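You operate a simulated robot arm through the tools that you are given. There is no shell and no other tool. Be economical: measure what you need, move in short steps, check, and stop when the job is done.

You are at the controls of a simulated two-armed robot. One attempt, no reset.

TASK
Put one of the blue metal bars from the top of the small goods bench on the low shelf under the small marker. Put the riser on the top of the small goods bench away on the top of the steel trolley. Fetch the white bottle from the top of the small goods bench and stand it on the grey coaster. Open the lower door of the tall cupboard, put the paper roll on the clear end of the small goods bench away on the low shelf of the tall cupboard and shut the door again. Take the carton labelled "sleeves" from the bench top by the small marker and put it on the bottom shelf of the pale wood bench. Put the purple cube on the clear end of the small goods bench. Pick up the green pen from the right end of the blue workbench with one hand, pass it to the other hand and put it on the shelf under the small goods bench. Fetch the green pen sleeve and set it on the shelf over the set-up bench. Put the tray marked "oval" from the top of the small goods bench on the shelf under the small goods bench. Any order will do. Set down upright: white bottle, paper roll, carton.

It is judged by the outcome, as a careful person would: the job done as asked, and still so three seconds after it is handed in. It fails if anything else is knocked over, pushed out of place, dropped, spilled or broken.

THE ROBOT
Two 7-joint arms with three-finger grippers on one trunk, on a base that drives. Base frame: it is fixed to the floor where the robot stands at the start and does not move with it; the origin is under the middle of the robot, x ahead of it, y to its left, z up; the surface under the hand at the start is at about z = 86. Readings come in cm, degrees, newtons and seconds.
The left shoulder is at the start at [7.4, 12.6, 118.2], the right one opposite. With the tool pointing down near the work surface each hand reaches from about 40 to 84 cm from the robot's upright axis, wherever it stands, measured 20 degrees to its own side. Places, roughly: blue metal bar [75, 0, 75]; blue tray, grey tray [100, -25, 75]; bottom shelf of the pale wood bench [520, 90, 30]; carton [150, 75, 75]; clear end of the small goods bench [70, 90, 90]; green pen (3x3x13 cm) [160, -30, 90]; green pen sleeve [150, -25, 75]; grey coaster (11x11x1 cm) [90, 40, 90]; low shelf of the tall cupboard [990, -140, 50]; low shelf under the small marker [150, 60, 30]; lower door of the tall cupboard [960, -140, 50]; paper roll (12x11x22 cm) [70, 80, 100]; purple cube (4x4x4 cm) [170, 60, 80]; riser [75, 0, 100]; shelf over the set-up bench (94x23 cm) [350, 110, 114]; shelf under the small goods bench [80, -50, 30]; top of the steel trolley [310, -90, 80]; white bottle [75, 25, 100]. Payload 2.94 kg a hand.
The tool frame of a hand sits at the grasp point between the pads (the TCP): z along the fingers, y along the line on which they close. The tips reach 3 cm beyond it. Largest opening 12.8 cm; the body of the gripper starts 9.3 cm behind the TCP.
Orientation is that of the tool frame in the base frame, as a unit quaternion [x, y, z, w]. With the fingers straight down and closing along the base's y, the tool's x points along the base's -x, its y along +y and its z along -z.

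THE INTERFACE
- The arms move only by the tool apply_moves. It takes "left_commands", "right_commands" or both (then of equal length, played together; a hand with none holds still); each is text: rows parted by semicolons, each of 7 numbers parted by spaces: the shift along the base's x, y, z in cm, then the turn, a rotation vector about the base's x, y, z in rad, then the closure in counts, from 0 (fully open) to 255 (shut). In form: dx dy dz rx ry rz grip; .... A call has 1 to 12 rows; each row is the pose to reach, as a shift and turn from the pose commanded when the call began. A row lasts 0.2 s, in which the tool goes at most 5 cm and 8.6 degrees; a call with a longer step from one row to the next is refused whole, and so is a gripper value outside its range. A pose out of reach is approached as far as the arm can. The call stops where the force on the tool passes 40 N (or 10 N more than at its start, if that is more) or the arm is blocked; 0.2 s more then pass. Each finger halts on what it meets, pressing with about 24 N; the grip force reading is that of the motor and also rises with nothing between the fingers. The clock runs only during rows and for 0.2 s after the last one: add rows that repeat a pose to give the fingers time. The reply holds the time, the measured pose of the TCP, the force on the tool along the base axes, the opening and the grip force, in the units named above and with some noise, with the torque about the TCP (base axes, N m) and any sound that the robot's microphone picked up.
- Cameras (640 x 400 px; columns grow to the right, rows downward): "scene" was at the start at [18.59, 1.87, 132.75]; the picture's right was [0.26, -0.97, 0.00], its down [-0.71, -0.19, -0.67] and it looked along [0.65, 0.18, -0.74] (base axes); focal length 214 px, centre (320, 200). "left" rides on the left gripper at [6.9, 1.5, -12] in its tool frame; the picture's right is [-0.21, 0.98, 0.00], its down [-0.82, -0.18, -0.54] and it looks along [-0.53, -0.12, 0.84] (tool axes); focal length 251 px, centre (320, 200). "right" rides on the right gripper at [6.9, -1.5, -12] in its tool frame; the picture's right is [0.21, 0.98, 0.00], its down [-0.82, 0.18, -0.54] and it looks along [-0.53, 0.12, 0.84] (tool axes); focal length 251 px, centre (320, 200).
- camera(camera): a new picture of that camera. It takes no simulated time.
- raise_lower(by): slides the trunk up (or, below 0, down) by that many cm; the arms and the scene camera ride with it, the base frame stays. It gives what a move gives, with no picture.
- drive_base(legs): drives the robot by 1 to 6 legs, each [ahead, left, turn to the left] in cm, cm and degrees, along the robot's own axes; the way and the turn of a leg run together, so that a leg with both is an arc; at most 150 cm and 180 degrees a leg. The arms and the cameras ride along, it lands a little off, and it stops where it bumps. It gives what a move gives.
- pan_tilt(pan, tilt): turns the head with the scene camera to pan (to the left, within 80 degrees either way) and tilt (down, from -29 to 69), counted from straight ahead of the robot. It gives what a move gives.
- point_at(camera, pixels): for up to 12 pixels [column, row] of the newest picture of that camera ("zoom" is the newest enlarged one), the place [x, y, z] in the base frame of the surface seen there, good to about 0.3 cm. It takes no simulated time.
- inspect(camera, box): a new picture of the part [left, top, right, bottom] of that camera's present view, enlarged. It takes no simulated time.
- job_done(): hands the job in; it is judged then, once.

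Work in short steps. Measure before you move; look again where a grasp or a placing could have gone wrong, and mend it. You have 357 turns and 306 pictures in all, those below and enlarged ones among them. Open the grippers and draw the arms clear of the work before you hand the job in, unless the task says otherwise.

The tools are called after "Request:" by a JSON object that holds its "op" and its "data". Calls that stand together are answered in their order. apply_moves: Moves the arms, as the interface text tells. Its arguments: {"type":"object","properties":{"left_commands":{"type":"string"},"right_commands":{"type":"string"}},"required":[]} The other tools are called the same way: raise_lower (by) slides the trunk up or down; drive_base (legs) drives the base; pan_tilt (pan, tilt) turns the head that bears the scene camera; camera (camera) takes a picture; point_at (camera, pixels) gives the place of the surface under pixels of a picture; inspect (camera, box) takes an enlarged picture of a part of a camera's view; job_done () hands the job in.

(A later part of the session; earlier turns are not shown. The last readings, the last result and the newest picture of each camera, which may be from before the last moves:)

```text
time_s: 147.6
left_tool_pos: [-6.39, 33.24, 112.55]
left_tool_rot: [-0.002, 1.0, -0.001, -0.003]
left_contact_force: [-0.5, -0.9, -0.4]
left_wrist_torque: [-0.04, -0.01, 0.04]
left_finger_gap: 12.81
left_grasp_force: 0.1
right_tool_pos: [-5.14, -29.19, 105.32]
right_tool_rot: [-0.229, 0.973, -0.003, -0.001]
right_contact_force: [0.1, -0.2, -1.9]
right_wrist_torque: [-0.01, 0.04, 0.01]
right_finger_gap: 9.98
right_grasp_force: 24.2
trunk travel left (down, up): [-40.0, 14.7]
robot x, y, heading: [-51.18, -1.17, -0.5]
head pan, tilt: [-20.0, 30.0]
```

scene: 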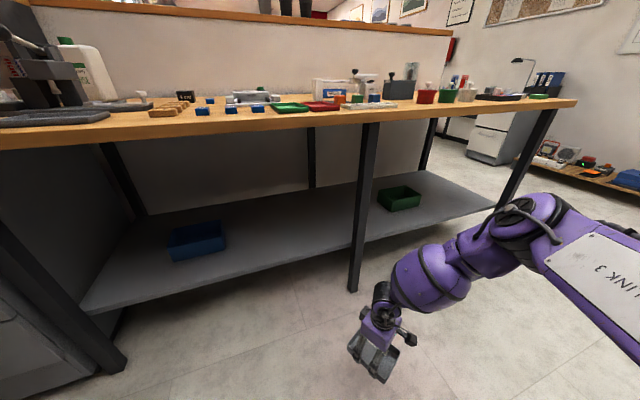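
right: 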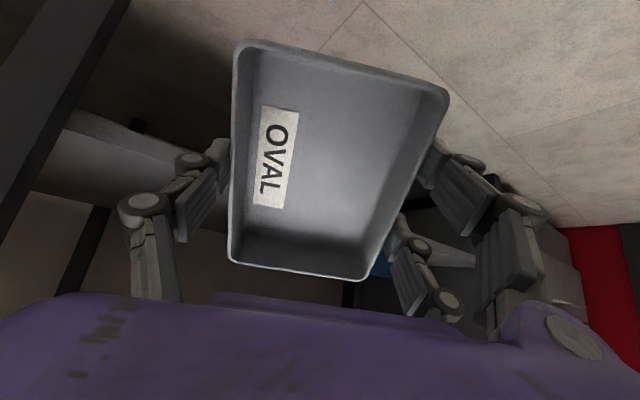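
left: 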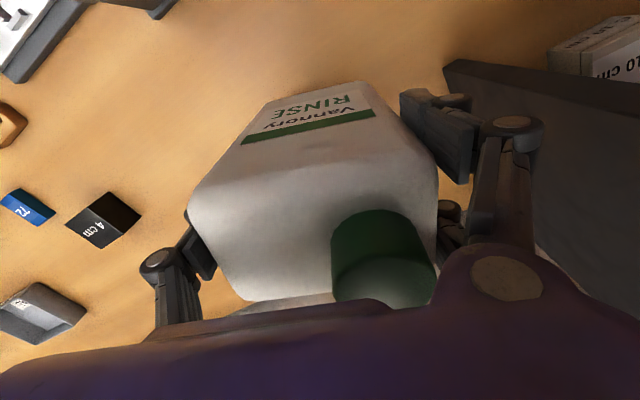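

Drive in, then place the tray on the bench at about [84, −27].

Request:
{"op": "drive_base", "data": {"legs": [[69, 0, 0]]}}

Request:
{"op": "apply_moves", "data": {"right_commands": "4 0.5 -1 0 0 0 255; 8 1 -3 0 0 0 255; 12 1.5 -5 0 0 0 255; 16 2 -7 0 0 0 255; 20 2.3 -9 0 0 0 255; 20 2.3 -12 0 0 0 255; 20 2.3 -12 0 0 0 255"}}

Request:
{"op": "camera", "data": {"camera": "scene"}}

```text
time_s: 151.4
left_tool_pos: [64.37, 32.75, 112.74]
left_tool_rot: [0.0, 1.0, -0.001, -0.003]
left_contact_force: [0.2, 0.4, -0.5]
left_wrist_torque: [0.01, 0.02, -0.01]
left_finger_gap: 12.8
left_grasp_force: 0.0
right_tool_pos: [65.41, -29.9, 105.24]
right_tool_rot: [-0.227, 0.974, -0.002, -0.001]
right_contact_force: [-0.2, -0.7, -1.0]
right_wrist_torque: [0.0, 0.04, -0.02]
right_finger_gap: 9.94
right_grasp_force: 23.8
trunk travel left (down, up): [-40.0, 14.7]
robot x, y, heading: [19.74, -1.63, -0.6]
head pan, tilt: [-20.0, 30.0]
```

```text
time_s: 153.0
left_tool_pos: [64.62, 32.66, 112.54]
left_tool_rot: [0.0, 1.0, -0.002, -0.003]
left_contact_force: [0.1, -0.1, 0.0]
left_wrist_torque: [0.01, -0.01, -0.01]
left_finger_gap: 12.8
left_grasp_force: 0.0
right_tool_pos: [85.33, -27.8, 93.19]
right_tool_rot: [-0.229, 0.973, -0.004, 0.0]
right_contact_force: [0.1, 0.8, -1.0]
right_wrist_torque: [-0.01, 0.01, -0.03]
right_finger_gap: 9.96
right_grasp_force: 24.3
trunk travel left (down, up): [-40.0, 14.7]
robot x, y, heading: [19.9, -1.77, -0.5]
head pan, tilt: [-20.0, 30.0]
```

```text
233 pictures are left
```

scene: 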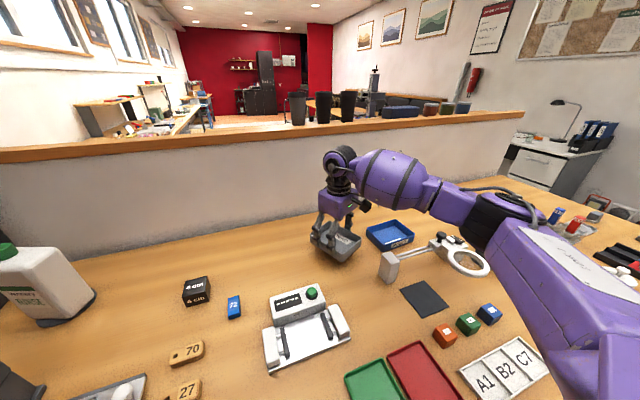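

Set it down, open, then raise a bit and tilt 30° about the closing axis, and come down again.

Request:
{"op": "apply_moves", "data": {"right_commands": "0 0 -1.5 0 0 0 255; 0 0 -2.7 0 0 0 255; 0 0 -3.3 0 0 0 255; 0 0 -3.3 0 0 0 255; 0 0 -3.3 0 0 0 0; 0 0 -3.3 0 0 0 0; 0 0 -3.3 0 0 0 0"}}

Request:
{"op": "apply_moves", "data": {"right_commands": "0 0 3 0 0 0 0; 0 0 5 0.06 -0.12 0 0; 0 0 5 0.12 -0.24 0 0; 0 0 5 0.18 -0.36 0 0; 0 0 5 0.234 -0.469 0 0; 0 0 3 0.234 -0.469 0 0; 0 0 1.5 0.234 -0.469 0 0; 0 0 0.8 0.234 -0.469 0 0; 0 0 0.8 0.234 -0.469 0 0"}}

Request:
{"op": "camera", "data": {"camera": "right"}}

```text
time_s: 154.6
left_tool_pos: [64.44, 32.74, 112.56]
left_tool_rot: [-0.001, 1.0, -0.002, -0.003]
left_contact_force: [-0.2, 0.3, 0.7]
left_wrist_torque: [0.0, 0.0, 0.02]
left_finger_gap: 12.79
left_grasp_force: 0.2
right_tool_pos: [85.46, -27.65, 89.81]
right_tool_rot: [-0.227, 0.974, -0.003, -0.001]
right_contact_force: [-1.0, 0.1, 0.2]
right_wrist_torque: [0.01, -0.02, -0.03]
right_finger_gap: 12.78
right_grasp_force: 0.1
trunk travel left (down, up): [-40.0, 14.7]
robot x, y, heading: [19.41, -1.54, -0.4]
head pan, tilt: [-20.0, 30.0]
```

```text
time_s: 156.6
left_tool_pos: [64.45, 32.6, 112.47]
left_tool_rot: [0.0, 1.0, -0.002, -0.003]
left_contact_force: [0.6, 0.5, -1.3]
left_wrist_torque: [0.0, 0.01, 0.0]
left_finger_gap: 12.82
left_grasp_force: 0.1
right_tool_pos: [85.6, -27.71, 90.8]
right_tool_rot: [-0.219, 0.941, 0.056, 0.252]
right_contact_force: [0.6, -0.1, 0.3]
right_wrist_torque: [0.0, -0.01, 0.0]
right_finger_gap: 12.8
right_grasp_force: 0.0
trunk travel left (down, up): [-40.0, 14.7]
robot x, y, heading: [19.47, -1.93, -0.8]
head pan, tilt: [-20.0, 30.0]
```

```text
232 pictures are left
```

right: 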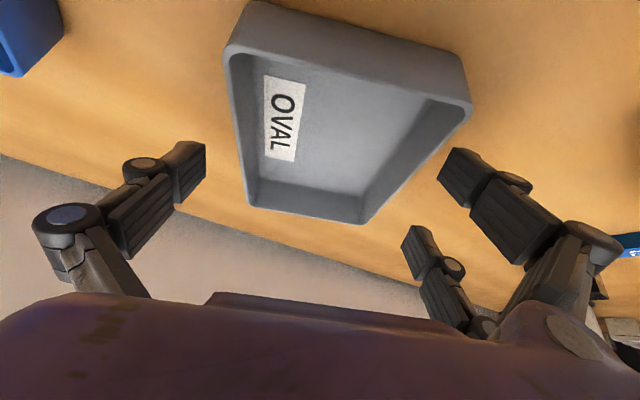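

Shift back ~1.5 cm toward the tray centre and close.

Request:
{"op": "apply_moves", "data": {"right_commands": "-1.3 -0.6 -0.2 0 0 0 0; -1.3 -0.6 -0.3 0 0 0 0; -1.3 -0.6 -0.3 0 0 0 255; -1.3 -0.6 -0.3 0 0 0 255; -1.3 -0.6 -0.3 0 0 0 255; -1.3 -0.6 -0.3 0 0 0 255"}}

Request:
{"op": "apply_moves", "data": {"right_commands": "0 0 1 0 0 0 255; 0 0 3 0 0 0 255; 0 0 5 0 0 0 255; 0 0 5 0 0 0 255"}}

Request:
{"op": "camera", "data": {"camera": "right"}}

Request:
{"op": "inspect", "data": {"camera": "scene", "box": [260, 120, 420, 280]}}

```text
time_s: 158.0
left_tool_pos: [64.47, 32.61, 112.51]
left_tool_rot: [0.0, 1.0, -0.001, -0.002]
left_contact_force: [-0.3, 0.4, 1.3]
left_wrist_torque: [-0.05, 0.02, 0.02]
left_finger_gap: 12.79
left_grasp_force: 0.1
right_tool_pos: [84.21, -28.27, 90.49]
right_tool_rot: [-0.219, 0.941, 0.057, 0.252]
right_contact_force: [0.5, 0.2, 0.2]
right_wrist_torque: [0.07, 0.05, 0.0]
right_finger_gap: 9.92
right_grasp_force: 23.6
trunk travel left (down, up): [-40.0, 14.7]
robot x, y, heading: [19.46, -1.77, -0.7]
head pan, tilt: [-20.0, 30.0]
```

```text
time_s: 159.0
left_tool_pos: [64.45, 32.63, 112.51]
left_tool_rot: [0.001, 1.0, -0.002, -0.002]
left_contact_force: [-0.1, 0.6, -0.5]
left_wrist_torque: [0.02, -0.02, 0.03]
left_finger_gap: 12.82
left_grasp_force: 0.0
right_tool_pos: [84.39, -28.28, 95.51]
right_tool_rot: [-0.219, 0.941, 0.056, 0.251]
right_contact_force: [-0.5, -0.5, -1.8]
right_wrist_torque: [0.0, 0.05, -0.03]
right_finger_gap: 9.93
right_grasp_force: 23.3
trunk travel left (down, up): [-40.0, 14.7]
robot x, y, heading: [19.28, -1.96, -0.6]
head pan, tilt: [-20.0, 30.0]
```

```text
231 pictures are left
```

right: 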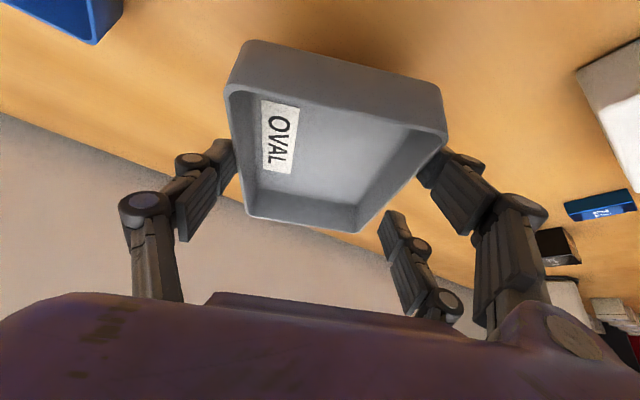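

```text
2.50 times, centred on (340, 200) of scene
```

zoom: 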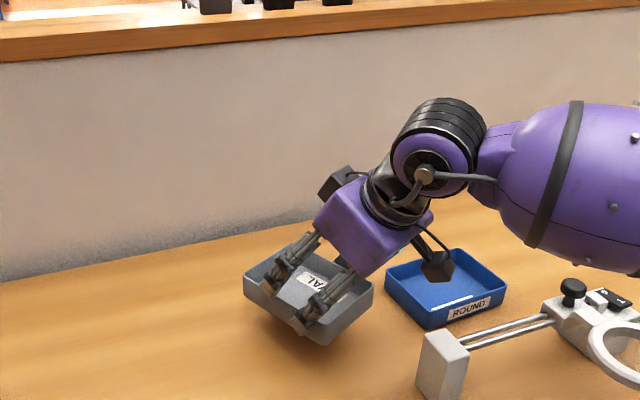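

Held level. Lift, pull in, drive back and lower the trunk.

Request:
{"op": "apply_moves", "data": {"right_commands": "-3 0 3 0 0 0 255; -6 0 6 0 0 0 255; -10 0 8 0 0 0 255; -14 0 9 0 0 0 255; -14 0 9 0 0 0 255"}}

Request:
{"op": "drive_base", "data": {"legs": [[-72, 0, 0]]}}

Request:
{"op": "raise_lower", "data": {"by": -39.5}}

Request:
{"op": "camera", "data": {"camera": "right"}}

```text
time_s: 160.2
left_tool_pos: [64.59, 32.51, 112.48]
left_tool_rot: [-0.001, 1.0, -0.002, -0.003]
left_contact_force: [0.6, 0.2, -1.0]
left_wrist_torque: [0.03, 0.02, 0.0]
left_finger_gap: 12.78
left_grasp_force: 0.1
right_tool_pos: [70.3, -27.89, 104.23]
right_tool_rot: [-0.22, 0.941, 0.058, 0.25]
right_contact_force: [1.1, -0.8, -1.4]
right_wrist_torque: [0.01, 0.1, -0.01]
right_finger_gap: 9.93
right_grasp_force: 23.9
trunk travel left (down, up): [-40.0, 14.7]
robot x, y, heading: [19.33, -2.07, -0.6]
head pan, tilt: [-20.0, 30.0]
```

```text
time_s: 164.2
left_tool_pos: [-8.89, 33.31, 112.64]
left_tool_rot: [-0.002, 1.0, -0.002, -0.002]
left_contact_force: [-1.1, 1.6, -0.6]
left_wrist_torque: [-0.02, -0.01, -0.01]
left_finger_gap: 12.81
left_grasp_force: 0.1
right_tool_pos: [-3.0, -27.26, 104.28]
right_tool_rot: [-0.221, 0.941, 0.057, 0.252]
right_contact_force: [-0.4, -1.0, -1.6]
right_wrist_torque: [-0.01, 0.04, 0.0]
right_finger_gap: 9.9
right_grasp_force: 23.4
trunk travel left (down, up): [-40.0, 14.7]
robot x, y, heading: [-53.97, -0.87, -0.3]
head pan, tilt: [-20.0, 30.0]
```

```text
time_s: 168.0
left_tool_pos: [-8.83, 33.26, 73.09]
left_tool_rot: [-0.002, 1.0, -0.002, -0.002]
left_contact_force: [0.1, 0.0, 0.1]
left_wrist_torque: [-0.02, -0.02, -0.02]
left_finger_gap: 12.79
left_grasp_force: 0.1
right_tool_pos: [-1.08, -27.2, 63.96]
right_tool_rot: [-0.219, 0.947, 0.064, 0.226]
right_contact_force: [-0.1, -0.3, -0.1]
right_wrist_torque: [-0.03, 0.04, 0.02]
right_finger_gap: 9.91
right_grasp_force: 24.2
trunk travel left (down, up): [-0.5, 54.2]
robot x, y, heading: [-53.8, -1.37, -0.3]
head pan, tilt: [-20.0, 30.0]
```

```text
229 pictures are left
```

right: 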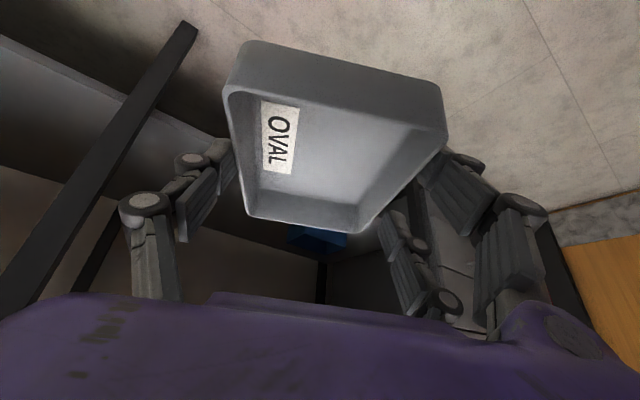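

Now bring the tray low and forward: +17 cm, down to z≈40, correcting the tilt by 3°.

Request:
{"op": "apply_moves", "data": {"right_commands": "0 0 -4 0.01 -0.02 0 255; 1 0 -8 0.02 -0.047 0 255; 2.5 0 -12 0.023 -0.047 0 255; 5 0 -16 0.023 -0.047 0 255; 8 0 -19.5 0.023 -0.047 0 255; 11 0 -22 0.023 -0.047 0 255; 14 0 -23.5 0.023 -0.047 0 255; 17 0 -24 0.023 -0.047 0 255; 17 0 -24 0.023 -0.047 0 255"}}

Request:
{"op": "camera", "data": {"camera": "scene"}}

Request:
{"op": "point_at", "data": {"camera": "scene", "pixels": [[600, 185], [560, 190], [520, 225], [480, 190], [460, 232], [430, 240], [450, 200]]}}

```text
time_s: 170.0
left_tool_pos: [-8.75, 33.34, 73.14]
left_tool_rot: [-0.001, 1.0, -0.001, -0.002]
left_contact_force: [0.1, -0.4, 0.1]
left_wrist_torque: [-0.01, 0.03, 0.0]
left_finger_gap: 12.79
left_grasp_force: 0.0
right_tool_pos: [15.96, -27.44, 40.07]
right_tool_rot: [-0.218, 0.941, 0.069, 0.25]
right_contact_force: [0.1, -0.1, -1.6]
right_wrist_torque: [-0.01, 0.06, -0.01]
right_finger_gap: 9.93
right_grasp_force: 24.5
right hand out of reach, approached as far as the arm can: row 1
trunk travel left (down, up): [-0.5, 54.2]
robot x, y, heading: [-53.75, -1.36, -0.5]
head pan, tilt: [-20.0, 30.0]
```

```text
228 pictures are left
```

scene: 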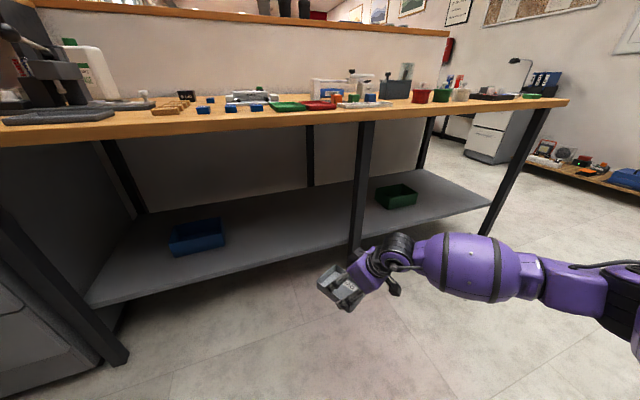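

```text
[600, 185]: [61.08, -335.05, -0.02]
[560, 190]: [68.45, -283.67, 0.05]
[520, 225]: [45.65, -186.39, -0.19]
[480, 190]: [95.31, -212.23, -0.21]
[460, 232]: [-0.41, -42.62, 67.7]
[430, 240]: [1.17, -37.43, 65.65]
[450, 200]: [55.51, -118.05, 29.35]
```

The arm is now low (z≈66). It must not meet the middle leg at [40,−45]; check elbow location.

Request:
{"op": "point_at", "data": {"camera": "scene", "pixels": [[495, 245], [525, 260], [560, 268], [605, 270], [630, 275], [620, 300], [340, 290]]}}

Request:
{"op": "camera", "data": {"camera": "right"}}

```text
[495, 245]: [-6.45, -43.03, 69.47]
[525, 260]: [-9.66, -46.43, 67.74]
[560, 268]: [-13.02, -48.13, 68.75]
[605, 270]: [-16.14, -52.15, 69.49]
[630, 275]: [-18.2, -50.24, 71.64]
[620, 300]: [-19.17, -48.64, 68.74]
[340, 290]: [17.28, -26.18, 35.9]
```

```text
227 pictures are left
```

right: 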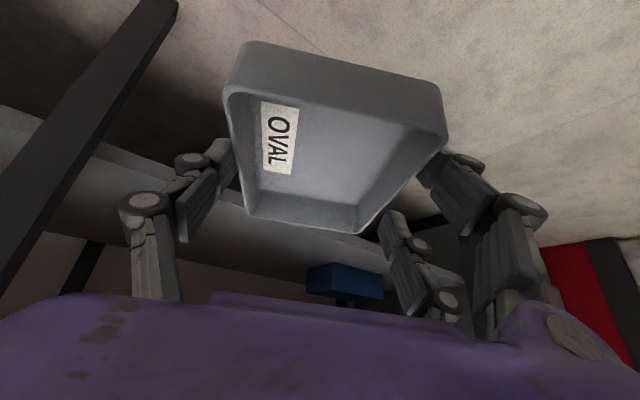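

Arm stays under z≈72. I drive 10 cm left and 38 cm ahead (left hand pulled back 6 cm first), so the tray goes over the shelf at ≈[54,−17].

Request:
{"op": "apply_moves", "data": {"left_commands": "-2 1 0 0 0 0 0; -4 2 0 0 0 0 0; -6 4 0 0 0 0 0; -6 4 0 0 0 0 0"}}

Request:
{"op": "drive_base", "data": {"legs": [[0, 10, 0], [26, 0, 0]]}}

Request:
{"op": "camera", "data": {"camera": "right"}}

Request:
{"op": "camera", "data": {"camera": "scene"}}

```text
time_s: 171.0
left_tool_pos: [-14.84, 37.14, 73.14]
left_tool_rot: [-0.001, 1.0, -0.002, -0.003]
left_contact_force: [-0.8, -0.6, -0.9]
left_wrist_torque: [-0.02, -0.01, -0.01]
left_finger_gap: 12.82
left_grasp_force: 0.0
right_tool_pos: [15.76, -27.52, 40.07]
right_tool_rot: [-0.217, 0.941, 0.07, 0.25]
right_contact_force: [-0.2, 0.1, 0.3]
right_wrist_torque: [-0.03, 0.0, 0.0]
right_finger_gap: 9.9
right_grasp_force: 24.1
trunk travel left (down, up): [-0.5, 54.2]
robot x, y, heading: [-53.81, -1.6, -0.2]
head pan, tilt: [-20.0, 30.0]
```

```text
time_s: 174.0
left_tool_pos: [10.81, 46.95, 73.24]
left_tool_rot: [-0.001, 1.0, -0.001, -0.002]
left_contact_force: [0.1, 0.2, -0.1]
left_wrist_torque: [0.02, 0.0, -0.01]
left_finger_gap: 12.8
left_grasp_force: 0.1
right_tool_pos: [41.4, -17.68, 40.02]
right_tool_rot: [-0.218, 0.941, 0.069, 0.25]
right_contact_force: [0.1, 0.1, -2.2]
right_wrist_torque: [0.02, 0.03, 0.0]
right_finger_gap: 9.93
right_grasp_force: 24.6
trunk travel left (down, up): [-0.5, 54.2]
robot x, y, heading: [-28.23, 8.57, -0.3]
head pan, tilt: [-20.0, 30.0]
```

```text
226 pictures are left
```

right: 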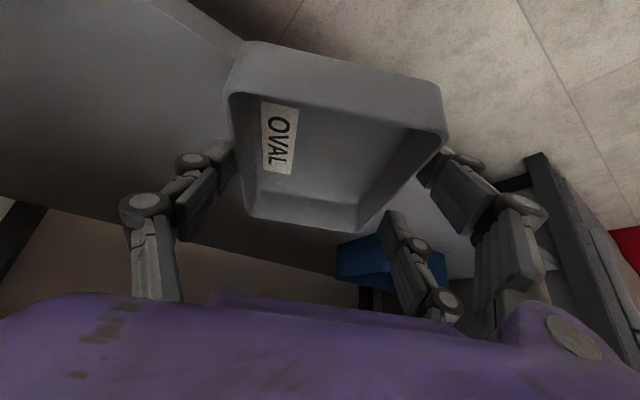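

```text
225 pictures are left
```

scene: 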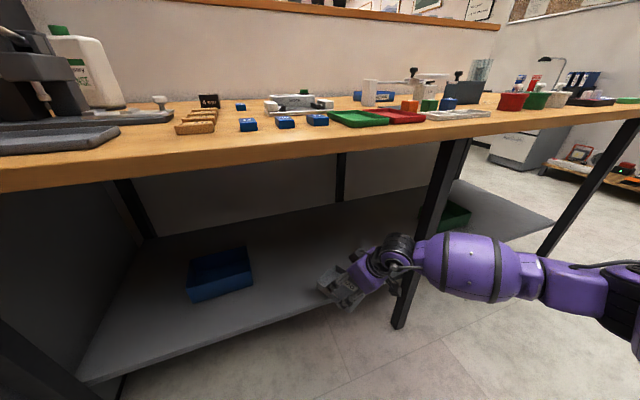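

Going well; 13 cm more forward.

Request:
{"op": "drive_base", "data": {"legs": [[13, 1, 0]]}}

Request:
{"op": "camera", "data": {"camera": "scene"}}

Request:
{"op": "camera", "data": {"camera": "right"}}

```text
time_s: 175.3
left_tool_pos: [23.77, 48.02, 73.17]
left_tool_rot: [-0.003, 1.0, -0.002, -0.003]
left_contact_force: [0.4, 0.0, 0.4]
left_wrist_torque: [-0.06, 0.02, -0.04]
left_finger_gap: 12.79
left_grasp_force: 0.0
right_tool_pos: [54.44, -16.6, 39.99]
right_tool_rot: [-0.218, 0.941, 0.069, 0.249]
right_contact_force: [-0.5, -0.2, -0.5]
right_wrist_torque: [0.03, 0.04, 0.01]
right_finger_gap: 9.9
right_grasp_force: 23.7
trunk travel left (down, up): [-0.5, 54.2]
robot x, y, heading: [-14.99, 9.31, -0.4]
head pan, tilt: [-20.0, 30.0]
```

```text
224 pictures are left
```

scene: 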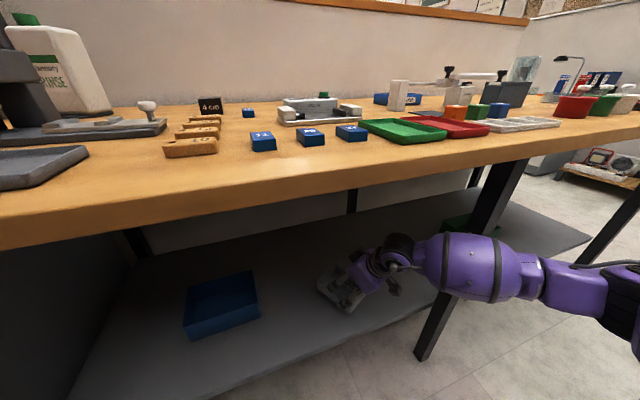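

```text
223 pictures are left
```

right: 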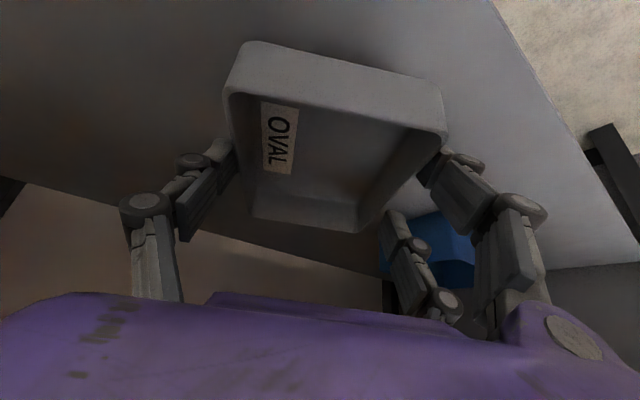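

Tray is over the shelf. Push 3 cm further and lower to the shelf (expected contact at z≈33.9).

Request:
{"op": "apply_moves", "data": {"right_commands": "1.5 0 -1.5 0 0 0 255; 3 0 -3 0 0 0 255; 3 0 -4.5 0 0 0 255; 3 0 -5.3 0 0 0 255; 3 0 -5.9 0 0 0 255; 3 0 -6.3 0 0 0 255; 3 0 -6.3 0 0 0 255"}}

Request:
{"op": "camera", "data": {"camera": "right"}}

```text
time_s: 176.9
left_tool_pos: [23.66, 47.88, 73.2]
left_tool_rot: [-0.003, 1.0, -0.002, -0.002]
left_contact_force: [0.2, -0.5, -0.1]
left_wrist_torque: [-0.02, -0.03, 0.02]
left_finger_gap: 12.8
left_grasp_force: 0.0
right_tool_pos: [57.47, -16.42, 34.13]
right_tool_rot: [-0.219, 0.94, 0.069, 0.251]
right_contact_force: [-2.3, -1.2, 9.6]
right_wrist_torque: [-0.52, -0.15, -0.07]
right_finger_gap: 9.89
right_grasp_force: 24.0
trunk travel left (down, up): [-0.5, 54.2]
robot x, y, heading: [-15.07, 9.51, -0.2]
head pan, tilt: [-20.0, 30.0]
```

```text
222 pictures are left
```

right: 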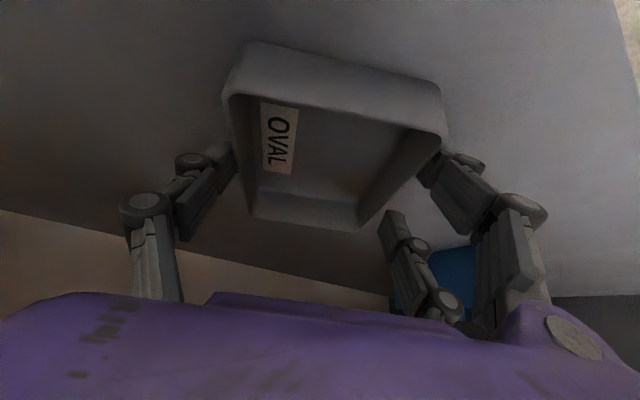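

Contact (≈10 N). Release, lift hand 7 cm and look.

Request:
{"op": "apply_moves", "data": {"right_commands": "0 0 0.1 0 0 0 0; 0 0 0.1 0 0 0 0; 0 0 0.1 0 0 0 0; -0.5 0 3 0 0 0 0; -2 0 6 0 0 0 0; -4 0 8 0 0 0 0; -4 0 8 0 0 0 0"}}

Request:
{"op": "camera", "data": {"camera": "right"}}

Request:
{"op": "point_at", "data": {"camera": "right", "pixels": [[320, 60], [320, 120], [320, 170], [240, 100], [400, 120]]}}

```text
time_s: 178.5
left_tool_pos: [23.88, 47.95, 73.25]
left_tool_rot: [-0.002, 1.0, -0.002, -0.003]
left_contact_force: [0.1, -0.3, 0.0]
left_wrist_torque: [0.0, -0.01, 0.04]
left_finger_gap: 12.8
left_grasp_force: 0.1
right_tool_pos: [53.59, -16.63, 41.87]
right_tool_rot: [-0.219, 0.941, 0.069, 0.25]
right_contact_force: [0.2, 0.3, 0.1]
right_wrist_torque: [0.01, 0.0, -0.01]
right_finger_gap: 12.8
right_grasp_force: 0.0
trunk travel left (down, up): [-0.5, 54.2]
robot x, y, heading: [-15.32, 9.7, -0.3]
head pan, tilt: [-20.0, 30.0]
```

```text
221 pictures are left
```

right: 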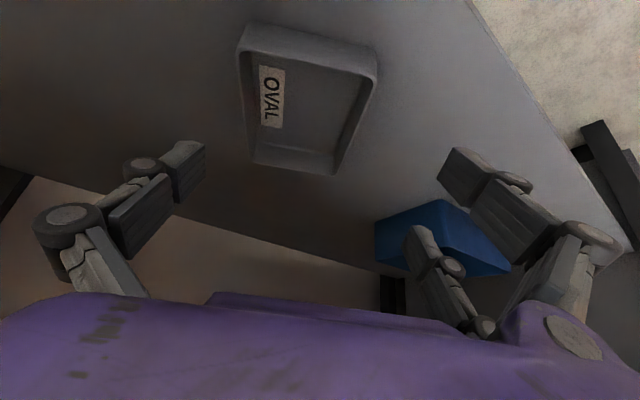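

```text
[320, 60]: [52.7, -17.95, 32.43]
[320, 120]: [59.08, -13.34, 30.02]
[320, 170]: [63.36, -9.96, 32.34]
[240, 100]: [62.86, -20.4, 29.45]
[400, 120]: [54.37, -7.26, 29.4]
```

Tray "oval" is flat on the shelf at ≈[58,−14]. Back out, raise the trunk, and normalise the right hand.

Request:
{"op": "drive_base", "data": {"legs": [[-40, 0, 0]]}}

Request:
{"op": "raise_lower", "data": {"by": 39.5}}

Request:
{"op": "apply_moves", "data": {"right_commands": "-2 0 3 -0.06 0.12 0 0; -4 -1 6 -0.12 0.24 0 0; -7 -2 10 -0.18 0.36 0 0; -10 -3 14 -0.234 0.469 0 0; -14 -4 17 -0.234 0.469 0 0; -17 -4 20 -0.234 0.469 0 0; -17 -4 24 -0.234 0.469 0 0; -17 -4 28 -0.234 0.469 0 0; -17 -4 32 -0.234 0.469 0 0; -17 -4 32 -0.234 0.469 0 0"}}

Request:
{"op": "apply_moves", "data": {"right_commands": "0 0 0 0 0 -0.12 0; 0 0 0 0 0 -0.24 0; 0 0 0 0 0 -0.36 0; 0 0 0 0 0 -0.46 0; 0 0 0 0 0 -0.46 0"}}

```text
time_s: 181.0
left_tool_pos: [-15.96, 48.13, 73.1]
left_tool_rot: [-0.001, 1.0, -0.002, -0.003]
left_contact_force: [-1.2, 0.7, -0.4]
left_wrist_torque: [0.0, -0.02, 0.0]
left_finger_gap: 12.81
left_grasp_force: 0.0
right_tool_pos: [13.57, -16.46, 41.85]
right_tool_rot: [-0.217, 0.941, 0.069, 0.251]
right_contact_force: [-0.4, -0.6, -0.5]
right_wrist_torque: [0.05, 0.03, -0.02]
right_finger_gap: 12.81
right_grasp_force: 0.0
trunk travel left (down, up): [-0.5, 54.2]
robot x, y, heading: [-54.91, 9.64, -0.3]
head pan, tilt: [-20.0, 30.0]
```

```text
time_s: 184.8
left_tool_pos: [-15.83, 47.99, 112.65]
left_tool_rot: [-0.001, 1.0, -0.002, -0.003]
left_contact_force: [0.4, -0.5, 0.1]
left_wrist_torque: [-0.02, 0.03, 0.01]
left_finger_gap: 12.83
left_grasp_force: 0.0
right_tool_pos: [13.53, -16.48, 81.39]
right_tool_rot: [-0.217, 0.941, 0.068, 0.25]
right_contact_force: [0.0, 0.1, 0.6]
right_wrist_torque: [-0.02, 0.06, 0.01]
right_finger_gap: 12.8
right_grasp_force: 0.1
trunk travel left (down, up): [-40.0, 14.7]
robot x, y, heading: [-54.62, 9.76, -0.2]
head pan, tilt: [-20.0, 30.0]
```

```text
refused: row 3 steps farther than a row can; nothing moved
```

```text
time_s: 186.0
left_tool_pos: [-15.93, 48.15, 112.58]
left_tool_rot: [-0.001, 1.0, -0.001, -0.003]
left_contact_force: [0.1, -0.1, 0.9]
left_wrist_torque: [0.01, 0.01, 0.0]
left_finger_gap: 12.82
left_grasp_force: 0.0
right_tool_pos: [13.65, -16.5, 81.38]
right_tool_rot: [0.003, 0.966, 0.01, 0.26]
right_contact_force: [-0.2, 0.2, -0.1]
right_wrist_torque: [-0.03, -0.03, -0.01]
right_finger_gap: 12.78
right_grasp_force: 0.1
trunk travel left (down, up): [-40.0, 14.7]
robot x, y, heading: [-54.95, 9.74, -0.3]
head pan, tilt: [-20.0, 30.0]
```

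Yaw is zeroed; now untilt and lift the right hand to a carry pose.

Request:
{"op": "apply_moves", "data": {"right_commands": "-2 -0.5 3 0 0.13 0 0; -4 -1 6 0 0.26 0 0; -6 -1.5 10 0 0.39 0 0; -8 -2 14 0 0.525 0 0; -10 -2.5 18 0 0.525 0 0; -11 -3 22 0 0.525 0 0; -12 -3 26 0 0.525 0 0; -12 -3 30 0 0.525 0 0; -12 -3 30 0 0.525 0 0"}}

Request:
{"op": "drive_base", "data": {"legs": [[0, -20, 0], [70, 0, 0]]}}

Request:
{"op": "pan_tilt", "data": {"pan": 10, "tilt": 50}}

Request:
{"op": "camera", "data": {"camera": "scene"}}

```text
time_s: 188.0
left_tool_pos: [-16.09, 48.06, 112.69]
left_tool_rot: [-0.001, 1.0, -0.002, -0.003]
left_contact_force: [-0.3, 0.4, -0.7]
left_wrist_torque: [0.03, 0.0, 0.0]
left_finger_gap: 12.78
left_grasp_force: 0.0
right_tool_pos: [1.66, -19.62, 111.26]
right_tool_rot: [0.006, 1.0, 0.009, 0.0]
right_contact_force: [-1.0, -0.5, -0.2]
right_wrist_torque: [0.02, 0.01, -0.03]
right_finger_gap: 12.81
right_grasp_force: 0.1
trunk travel left (down, up): [-40.0, 14.7]
robot x, y, heading: [-54.8, 9.91, -0.6]
head pan, tilt: [-20.0, 30.0]
```

```text
time_s: 193.8
left_tool_pos: [54.81, 26.61, 112.6]
left_tool_rot: [0.006, 1.0, -0.002, -0.003]
left_contact_force: [0.2, -1.0, 0.0]
left_wrist_torque: [-0.01, 0.04, -0.01]
left_finger_gap: 12.8
left_grasp_force: 0.0
right_tool_pos: [71.55, -41.12, 111.19]
right_tool_rot: [0.012, 1.0, 0.009, 0.0]
right_contact_force: [0.6, -0.2, -0.4]
right_wrist_torque: [0.0, 0.03, 0.01]
right_finger_gap: 12.78
right_grasp_force: 0.0
trunk travel left (down, up): [-40.0, 14.7]
robot x, y, heading: [15.3, -11.1, -1.3]
head pan, tilt: [-20.0, 30.0]
```

```text
time_s: 194.8
left_tool_pos: [54.86, 26.54, 112.63]
left_tool_rot: [0.006, 1.0, -0.002, -0.003]
left_contact_force: [0.2, -0.1, 0.3]
left_wrist_torque: [-0.01, 0.01, -0.01]
left_finger_gap: 12.8
left_grasp_force: 0.2
right_tool_pos: [71.53, -41.29, 111.21]
right_tool_rot: [0.012, 1.0, 0.008, 0.001]
right_contact_force: [0.3, -0.1, 0.5]
right_wrist_torque: [0.04, 0.04, 0.0]
right_finger_gap: 12.8
right_grasp_force: 0.0
trunk travel left (down, up): [-40.0, 14.7]
robot x, y, heading: [14.99, -11.23, -1.1]
head pan, tilt: [10.0, 50.0]
```

```text
220 pictures are left
```

scene: 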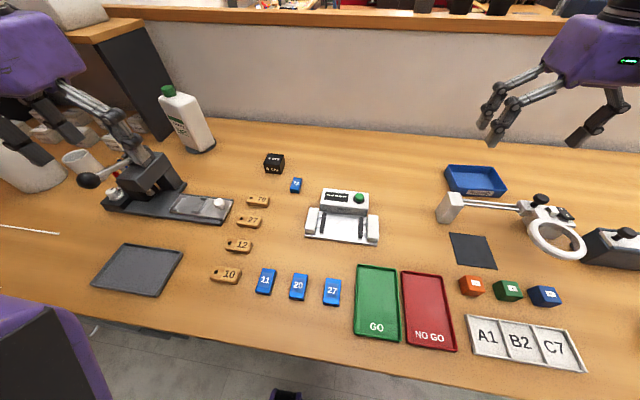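

Left hand to the riser at [82.7, 11.4]: approach with a 20° forward tilt and ~8 cm opening.

Request:
{"op": "apply_moves", "data": {"left_commands": "3 -2 0 0 -0.12 0 96; 6.5 -4 -1 0 -0.24 0 96; 10 -6 -2 0 -0.35 0 96; 14 -8 -3 0 -0.35 0 96; 18 -10 -4 0 -0.35 0 96; 22 -12 -5 0 -0.35 0 96; 25 -14 -7 0 -0.35 0 96; 27.8 -15.1 -10 0 -0.35 0 96; 27.8 -15.1 -13 0 -0.35 0 96; 27.8 -15.1 -13 0 -0.35 0 96"}}

Request:
{"op": "camera", "data": {"camera": "left"}}

Request:
{"op": "inspect", "data": {"camera": "scene", "box": [200, 80, 360, 200]}}

```text
time_s: 196.9
left_tool_pos: [82.68, 11.32, 99.78]
left_tool_rot: [0.007, 0.985, -0.002, 0.172]
left_contact_force: [-0.6, -0.4, -0.8]
left_wrist_torque: [-0.01, 0.01, 0.0]
left_finger_gap: 7.99
left_grasp_force: 0.0
right_tool_pos: [71.49, -41.27, 111.19]
right_tool_rot: [0.012, 1.0, 0.009, 0.001]
right_contact_force: [0.2, -0.7, 0.6]
right_wrist_torque: [0.0, 0.03, 0.03]
right_finger_gap: 12.8
right_grasp_force: 0.1
trunk travel left (down, up): [-40.0, 14.7]
robot x, y, heading: [15.39, -11.12, -1.7]
head pan, tilt: [10.0, 50.0]
```

```text
219 pictures are left
```

left: 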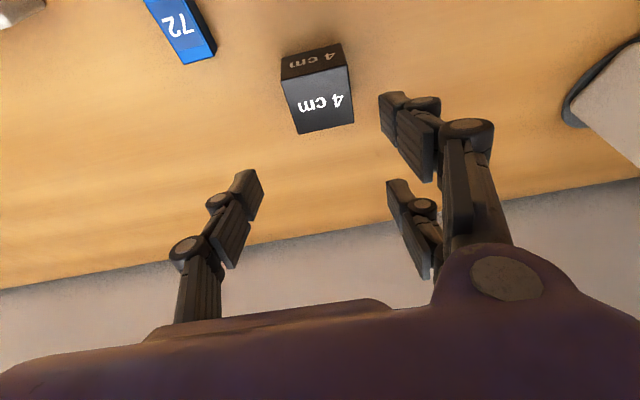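

```text
3.33 times, centred on (280, 140) of scene
```

zoom: 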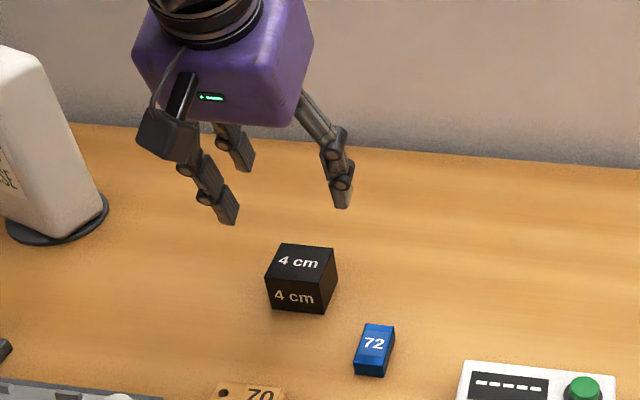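

Riser top centre at px (322,100) versus expected (311,98): shift +0.8 cm in y and descend, then close.

Request:
{"op": "apply_moves", "data": {"left_commands": "0 0.8 -3 0 0 0 96; 0 0.8 -6 0 0 0 96; 0 0.8 -8.5 0 0 0 96; 0 0.8 -9.4 0 0 0 96; 0 0.8 -9.4 0 0 0 255; 0 0.8 -9.4 0 0 0 255; 0 0.8 -9.4 0 0 0 255; 0 0.8 -9.4 0 0 0 255"}}

Request:
{"op": "apply_moves", "data": {"left_commands": "0 0 2 0 0 0 255; 0 0 6 0 0 0 255; 0 0 10 0 0 0 255; 0 0 14 0 0 0 255; -3 0 17 0 0 0 255; -3 0 17 0 0 0 255"}}

Request:
{"op": "camera", "data": {"camera": "left"}}

```text
time_s: 198.8
left_tool_pos: [82.62, 12.14, 90.34]
left_tool_rot: [0.006, 0.985, -0.001, 0.171]
left_contact_force: [1.3, -1.8, 2.6]
left_wrist_torque: [-0.18, -0.24, 0.01]
left_finger_gap: 5.13
left_grasp_force: 24.4
right_tool_pos: [71.57, -41.25, 111.27]
right_tool_rot: [0.012, 1.0, 0.009, 0.0]
right_contact_force: [1.0, 0.3, 0.3]
right_wrist_torque: [0.02, -0.03, 0.01]
right_finger_gap: 12.78
right_grasp_force: 0.1
trunk travel left (down, up): [-40.0, 14.7]
robot x, y, heading: [15.33, -11.5, -1.2]
head pan, tilt: [10.0, 50.0]
```

```text
time_s: 200.2
left_tool_pos: [79.71, 12.47, 107.57]
left_tool_rot: [0.006, 0.985, 0.0, 0.171]
left_contact_force: [-0.4, -0.4, -2.8]
left_wrist_torque: [0.03, 0.02, -0.04]
left_finger_gap: 5.17
left_grasp_force: 24.0
right_tool_pos: [71.6, -41.26, 111.15]
right_tool_rot: [0.012, 1.0, 0.008, -0.001]
right_contact_force: [0.2, 0.2, -0.3]
right_wrist_torque: [0.01, 0.03, -0.02]
right_finger_gap: 12.79
right_grasp_force: 0.0
trunk travel left (down, up): [-40.0, 14.7]
robot x, y, heading: [14.92, -11.6, -1.1]
head pan, tilt: [10.0, 50.0]
```

```text
217 pictures are left
```

left: 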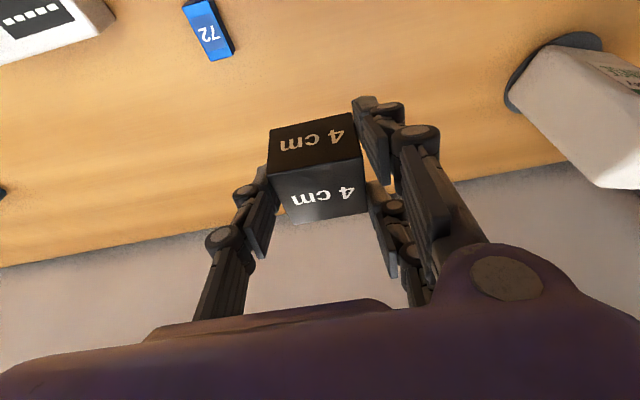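

Riser held. Now measure the blue bars for the right hand.

Request:
{"op": "inspect", "data": {"camera": "scene", "box": [240, 250, 360, 325]}}

Request:
{"op": "point_at", "data": {"camera": "zoom", "pixels": [[450, 160], [535, 165], [530, 285], [435, 280], [485, 230], [275, 140], [360, 150], [310, 190], [440, 295]]}}

```text
5.33 times, centred on (300, 288) of scene
```

zoom: 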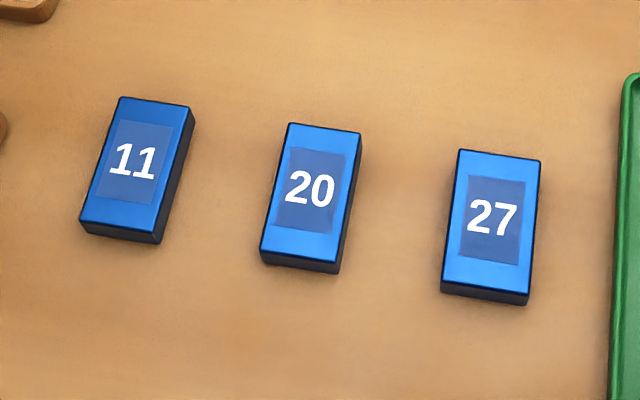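

```text
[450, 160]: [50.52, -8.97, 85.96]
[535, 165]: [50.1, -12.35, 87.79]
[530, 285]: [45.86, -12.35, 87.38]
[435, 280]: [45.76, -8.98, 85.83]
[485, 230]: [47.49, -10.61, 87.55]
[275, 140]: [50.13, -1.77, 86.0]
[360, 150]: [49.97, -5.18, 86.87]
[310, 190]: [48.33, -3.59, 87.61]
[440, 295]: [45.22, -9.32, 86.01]
```

I take bar 20 (centre [48.2, −3.5], 5.2×3.2×1.6). Retract the left hand with the riser, then drive to ≈[2, 12].

Request:
{"op": "apply_moves", "data": {"left_commands": "-4 0 2 0 0 0 255; -8 0 4 0 0 0 255; -12 1 6 0 0 0 255; -16 2 8 0 0 0 255; -18 2 8 0 0 0 255; -18 2 8 0 0 0 255", "right_commands": "-4 0 0 0 0 0 0; -8 2 0 0 0 0 0; -12 4 0 0 0 0 0; -16 6 0 0 0 0 0; -20 8 0 0 0 0 0; -20 8 0 0 0 0 0"}}

Request:
{"op": "drive_base", "data": {"legs": [[-13, 0, 1.2], [0, 23, 0]]}}

Request:
{"op": "camera", "data": {"camera": "right"}}

```text
time_s: 201.6
left_tool_pos: [61.48, 13.94, 115.4]
left_tool_rot: [0.005, 0.985, -0.001, 0.172]
left_contact_force: [0.6, -1.3, -2.9]
left_wrist_torque: [-0.04, 0.03, -0.01]
left_finger_gap: 5.15
left_grasp_force: 24.2
right_tool_pos: [51.37, -32.91, 111.26]
right_tool_rot: [0.012, 1.0, 0.009, 0.0]
right_contact_force: [1.2, -0.7, -0.7]
right_wrist_torque: [0.01, -0.03, -0.01]
right_finger_gap: 12.8
right_grasp_force: 0.1
trunk travel left (down, up): [-40.0, 14.7]
robot x, y, heading: [15.09, -11.21, -1.3]
head pan, tilt: [10.0, 50.0]
```

```text
time_s: 205.0
left_tool_pos: [48.54, 38.15, 115.38]
left_tool_rot: [-0.005, 0.985, 0.002, 0.172]
left_contact_force: [-1.3, 0.2, -1.8]
left_wrist_torque: [0.01, 0.05, 0.03]
left_finger_gap: 5.16
left_grasp_force: 24.3
right_tool_pos: [39.48, -8.9, 111.17]
right_tool_rot: [0.002, 1.0, 0.009, -0.001]
right_contact_force: [0.2, 0.1, -0.4]
right_wrist_torque: [-0.01, 0.02, -0.02]
right_finger_gap: 12.8
right_grasp_force: 0.1
trunk travel left (down, up): [-40.0, 14.7]
robot x, y, heading: [2.62, 11.95, -0.1]
head pan, tilt: [10.0, 50.0]
```

```text
215 pictures are left
```

right: 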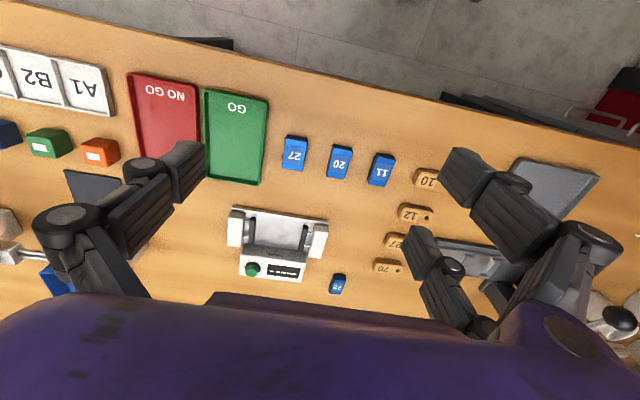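

Move over bar 20 and lower to z≈97 with 5.5 cm opening.

Request:
{"op": "apply_moves", "data": {"right_commands": "3 2 -3 0 0 0 145; 6 4 -7 0 0 0 145; 8.7 5.4 -11 0 0 0 145; 8.7 5.4 -14 0 0 0 145; 8.7 5.4 -14 0 0 0 145"}}

Request:
{"op": "camera", "data": {"camera": "right"}}

Request:
{"op": "point_at", "data": {"camera": "right", "pixels": [[320, 133], [320, 120], [320, 100]]}}

```text
refused: row 2 steps farther than a row can; nothing moved
```

```text
214 pictures are left
```

right: 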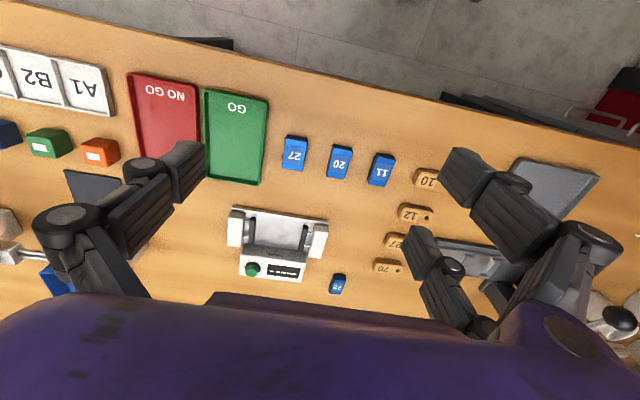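

```text
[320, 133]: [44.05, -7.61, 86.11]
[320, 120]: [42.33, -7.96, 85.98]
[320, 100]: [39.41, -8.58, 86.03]
```

Request:
{"op": "apply_moves", "data": {"right_commands": "2.2 1.4 -3 0 0 0 145; 4.4 2.8 -6.5 0 0 0 145; 6.6 4.1 -10 0 0 0 145; 8.7 5.4 -13 0 0 0 145; 8.7 5.4 -15 0 0 0 145; 8.7 5.4 -15 0 0 0 145"}}

Request:
{"op": "camera", "data": {"camera": "right"}}

Request:
{"op": "point_at", "data": {"camera": "right", "pixels": [[320, 130], [300, 130], [340, 130]]}}

```text
time_s: 206.4
left_tool_pos: [48.61, 38.12, 115.21]
left_tool_rot: [-0.004, 0.985, 0.002, 0.172]
left_contact_force: [0.7, 0.6, -2.0]
left_wrist_torque: [-0.01, 0.03, 0.01]
left_finger_gap: 5.16
left_grasp_force: 24.2
right_tool_pos: [48.07, -3.36, 96.31]
right_tool_rot: [0.003, 1.0, 0.009, 0.001]
right_contact_force: [1.0, 0.3, -0.3]
right_wrist_torque: [-0.02, 0.02, 0.01]
right_finger_gap: 5.51
right_grasp_force: 0.1
trunk travel left (down, up): [-40.0, 14.7]
robot x, y, heading: [2.95, 12.05, -0.0]
head pan, tilt: [10.0, 50.0]
```

```text
213 pictures are left
```

right: 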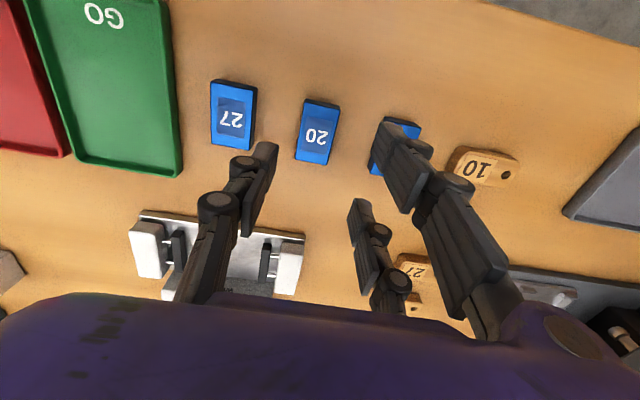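

```text
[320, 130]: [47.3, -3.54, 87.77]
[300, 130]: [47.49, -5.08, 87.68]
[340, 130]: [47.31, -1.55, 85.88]
```

Aligned. Descend to z 89.2, close, lift.

Request:
{"op": "apply_moves", "data": {"right_commands": "0 -0.3 -3 0 0 0 145; 0 -0.3 -5.5 0 0 0 145; 0 -0.3 -7.0 0 0 0 145; 0 -0.3 -7.0 0 0 0 145; 0 -0.3 -7.0 0 0 0 255; 0 -0.3 -7.0 0 0 0 255; 0 -0.3 -7.0 0 0 0 255; 0 -0.3 -7.0 0 0 0 255"}}

Request:
{"op": "apply_moves", "data": {"right_commands": "0 0 2 0 0 0 255; 0 0 6 0 0 0 255; 0 0 10 0 0 0 255; 0 0 15 0 0 0 255; 0 0 20 0 0 0 255; 0 0 22 0 0 0 255"}}

Request:
{"op": "camera", "data": {"camera": "right"}}

```text
time_s: 208.2
left_tool_pos: [48.6, 38.06, 115.34]
left_tool_rot: [-0.005, 0.985, 0.002, 0.172]
left_contact_force: [0.4, 0.1, -2.6]
left_wrist_torque: [0.03, 0.0, 0.0]
left_finger_gap: 5.17
left_grasp_force: 23.9
right_tool_pos: [48.32, -3.89, 89.14]
right_tool_rot: [0.002, 1.0, 0.009, 0.0]
right_contact_force: [0.4, 0.3, -0.8]
right_wrist_torque: [-0.01, -0.02, -0.02]
right_finger_gap: 2.94
right_grasp_force: 24.1
trunk travel left (down, up): [-40.0, 14.7]
robot x, y, heading: [3.03, 11.82, -0.0]
head pan, tilt: [10.0, 50.0]
```

```text
time_s: 209.6
left_tool_pos: [48.52, 38.04, 115.37]
left_tool_rot: [-0.005, 0.985, 0.001, 0.172]
left_contact_force: [0.7, 0.5, -3.2]
left_wrist_torque: [0.03, 0.03, -0.02]
left_finger_gap: 5.17
left_grasp_force: 24.0
right_tool_pos: [48.22, -3.73, 111.24]
right_tool_rot: [0.002, 1.0, 0.009, -0.002]
right_contact_force: [0.3, 0.4, -1.0]
right_wrist_torque: [-0.02, -0.01, 0.01]
right_finger_gap: 2.97
right_grasp_force: 24.3
trunk travel left (down, up): [-40.0, 14.7]
robot x, y, heading: [2.72, 11.9, -0.1]
head pan, tilt: [10.0, 50.0]
```

```text
212 pictures are left
```

right: 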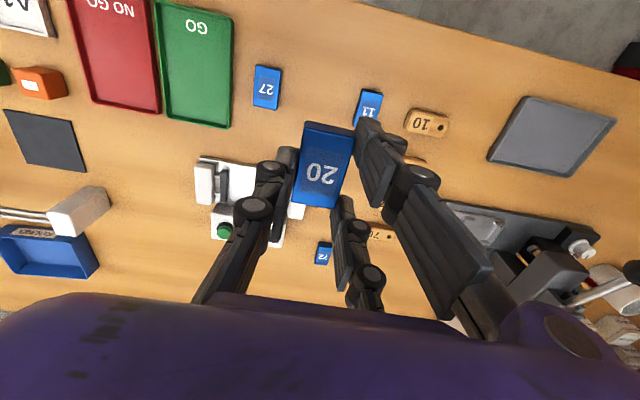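

Both items held. I back away from the bench and turn right to look for the way round the partition.

Request:
{"op": "drive_base", "data": {"legs": [[-50, 0, 0], [0, 0, -60]]}}

Request:
{"op": "pan_tilt", "data": {"pan": 0, "tilt": 15}}

Request:
{"op": "camera", "data": {"camera": "scene"}}

```text
time_s: 215.1
left_tool_pos: [-0.65, -14.08, 115.2]
left_tool_rot: [0.488, 0.856, -0.085, 0.149]
left_contact_force: [0.5, -0.9, -3.0]
left_wrist_torque: [0.01, 0.01, -0.02]
left_finger_gap: 5.15
left_grasp_force: 24.2
right_tool_pos: [-37.19, -34.65, 111.24]
right_tool_rot: [0.5, 0.866, 0.007, 0.004]
right_contact_force: [-0.6, 0.6, -0.5]
right_wrist_torque: [0.02, 0.0, 0.01]
right_finger_gap: 2.92
right_grasp_force: 24.2
trunk travel left (down, up): [-40.0, 14.7]
robot x, y, heading: [-46.25, 12.4, -60.0]
head pan, tilt: [10.0, 50.0]
```

```text
time_s: 216.2
left_tool_pos: [-0.72, -14.06, 115.39]
left_tool_rot: [0.489, 0.855, -0.085, 0.15]
left_contact_force: [-0.5, 0.2, -2.5]
left_wrist_torque: [0.05, 0.02, -0.01]
left_finger_gap: 5.18
left_grasp_force: 24.4
right_tool_pos: [-37.22, -34.63, 111.28]
right_tool_rot: [0.501, 0.865, 0.008, 0.003]
right_contact_force: [0.0, 0.4, -0.7]
right_wrist_torque: [0.0, 0.01, -0.02]
right_finger_gap: 2.93
right_grasp_force: 24.5
trunk travel left (down, up): [-40.0, 14.7]
robot x, y, heading: [-46.12, 12.07, -59.8]
head pan, tilt: [0.0, 15.0]
```

```text
211 pictures are left
```

scene: 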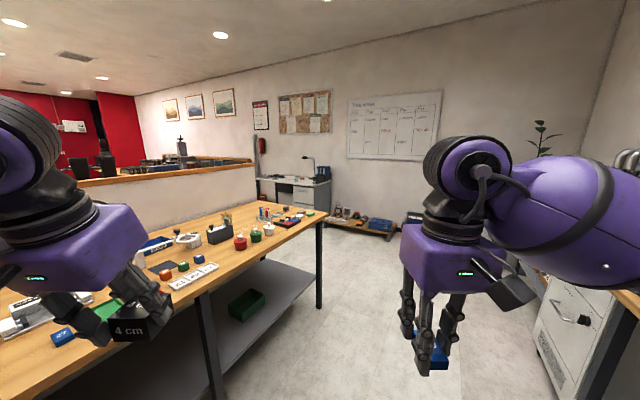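

Measure the passage: bench end, partition end, desk, floor.

Request:
{"op": "point_at", "data": {"camera": "scene", "pixels": [[325, 213], [255, 168], [257, 190], [270, 183], [330, 182], [330, 205], [345, 240], [330, 225], [290, 208], [400, 235], [322, 300], [560, 330]]}}

```text
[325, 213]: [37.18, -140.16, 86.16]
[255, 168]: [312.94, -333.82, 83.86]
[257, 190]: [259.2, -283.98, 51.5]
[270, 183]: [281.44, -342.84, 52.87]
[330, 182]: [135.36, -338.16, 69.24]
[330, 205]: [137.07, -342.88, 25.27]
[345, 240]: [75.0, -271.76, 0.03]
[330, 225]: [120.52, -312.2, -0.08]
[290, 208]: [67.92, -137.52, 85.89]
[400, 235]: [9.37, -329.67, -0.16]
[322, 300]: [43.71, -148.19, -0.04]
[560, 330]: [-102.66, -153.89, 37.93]
```

The passage between the bench end (y≈−143) and the desk (y≈−290) is free. Drive to about [−30,−215], then turn to face +x and look.

Request:
{"op": "drive_base", "data": {"legs": [[0, 0, -30], [0, 16, 0], [120, 0, 0], [107, 0, 0], [0, 0, 90]]}}

Request:
{"op": "camera", "data": {"camera": "scene"}}

```text
time_s: 234.2
left_tool_pos: [16.11, -185.99, 115.31]
left_tool_rot: [-0.004, 0.985, 0.002, 0.172]
left_contact_force: [0.0, -0.3, -2.7]
left_wrist_torque: [0.02, 0.0, -0.01]
left_finger_gap: 5.17
left_grasp_force: 23.7
right_tool_pos: [15.89, -227.87, 111.21]
right_tool_rot: [0.002, 1.0, 0.009, 0.0]
right_contact_force: [-0.3, -0.8, -0.8]
right_wrist_torque: [0.0, 0.0, 0.02]
right_finger_gap: 2.92
right_grasp_force: 23.7
trunk travel left (down, up): [-40.0, 14.7]
robot x, y, heading: [-29.39, -212.0, 0.1]
head pan, tilt: [0.0, 15.0]
```

```text
210 pictures are left
```

scene: 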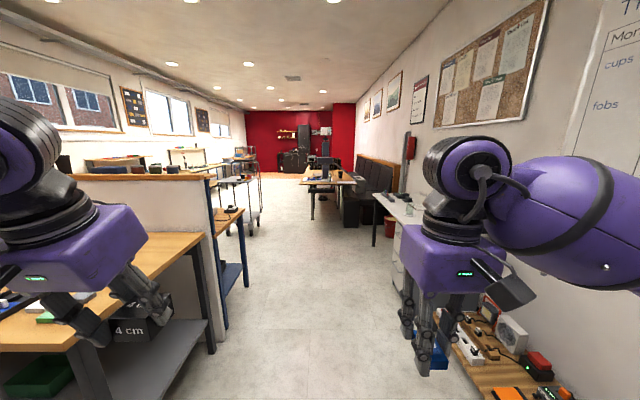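

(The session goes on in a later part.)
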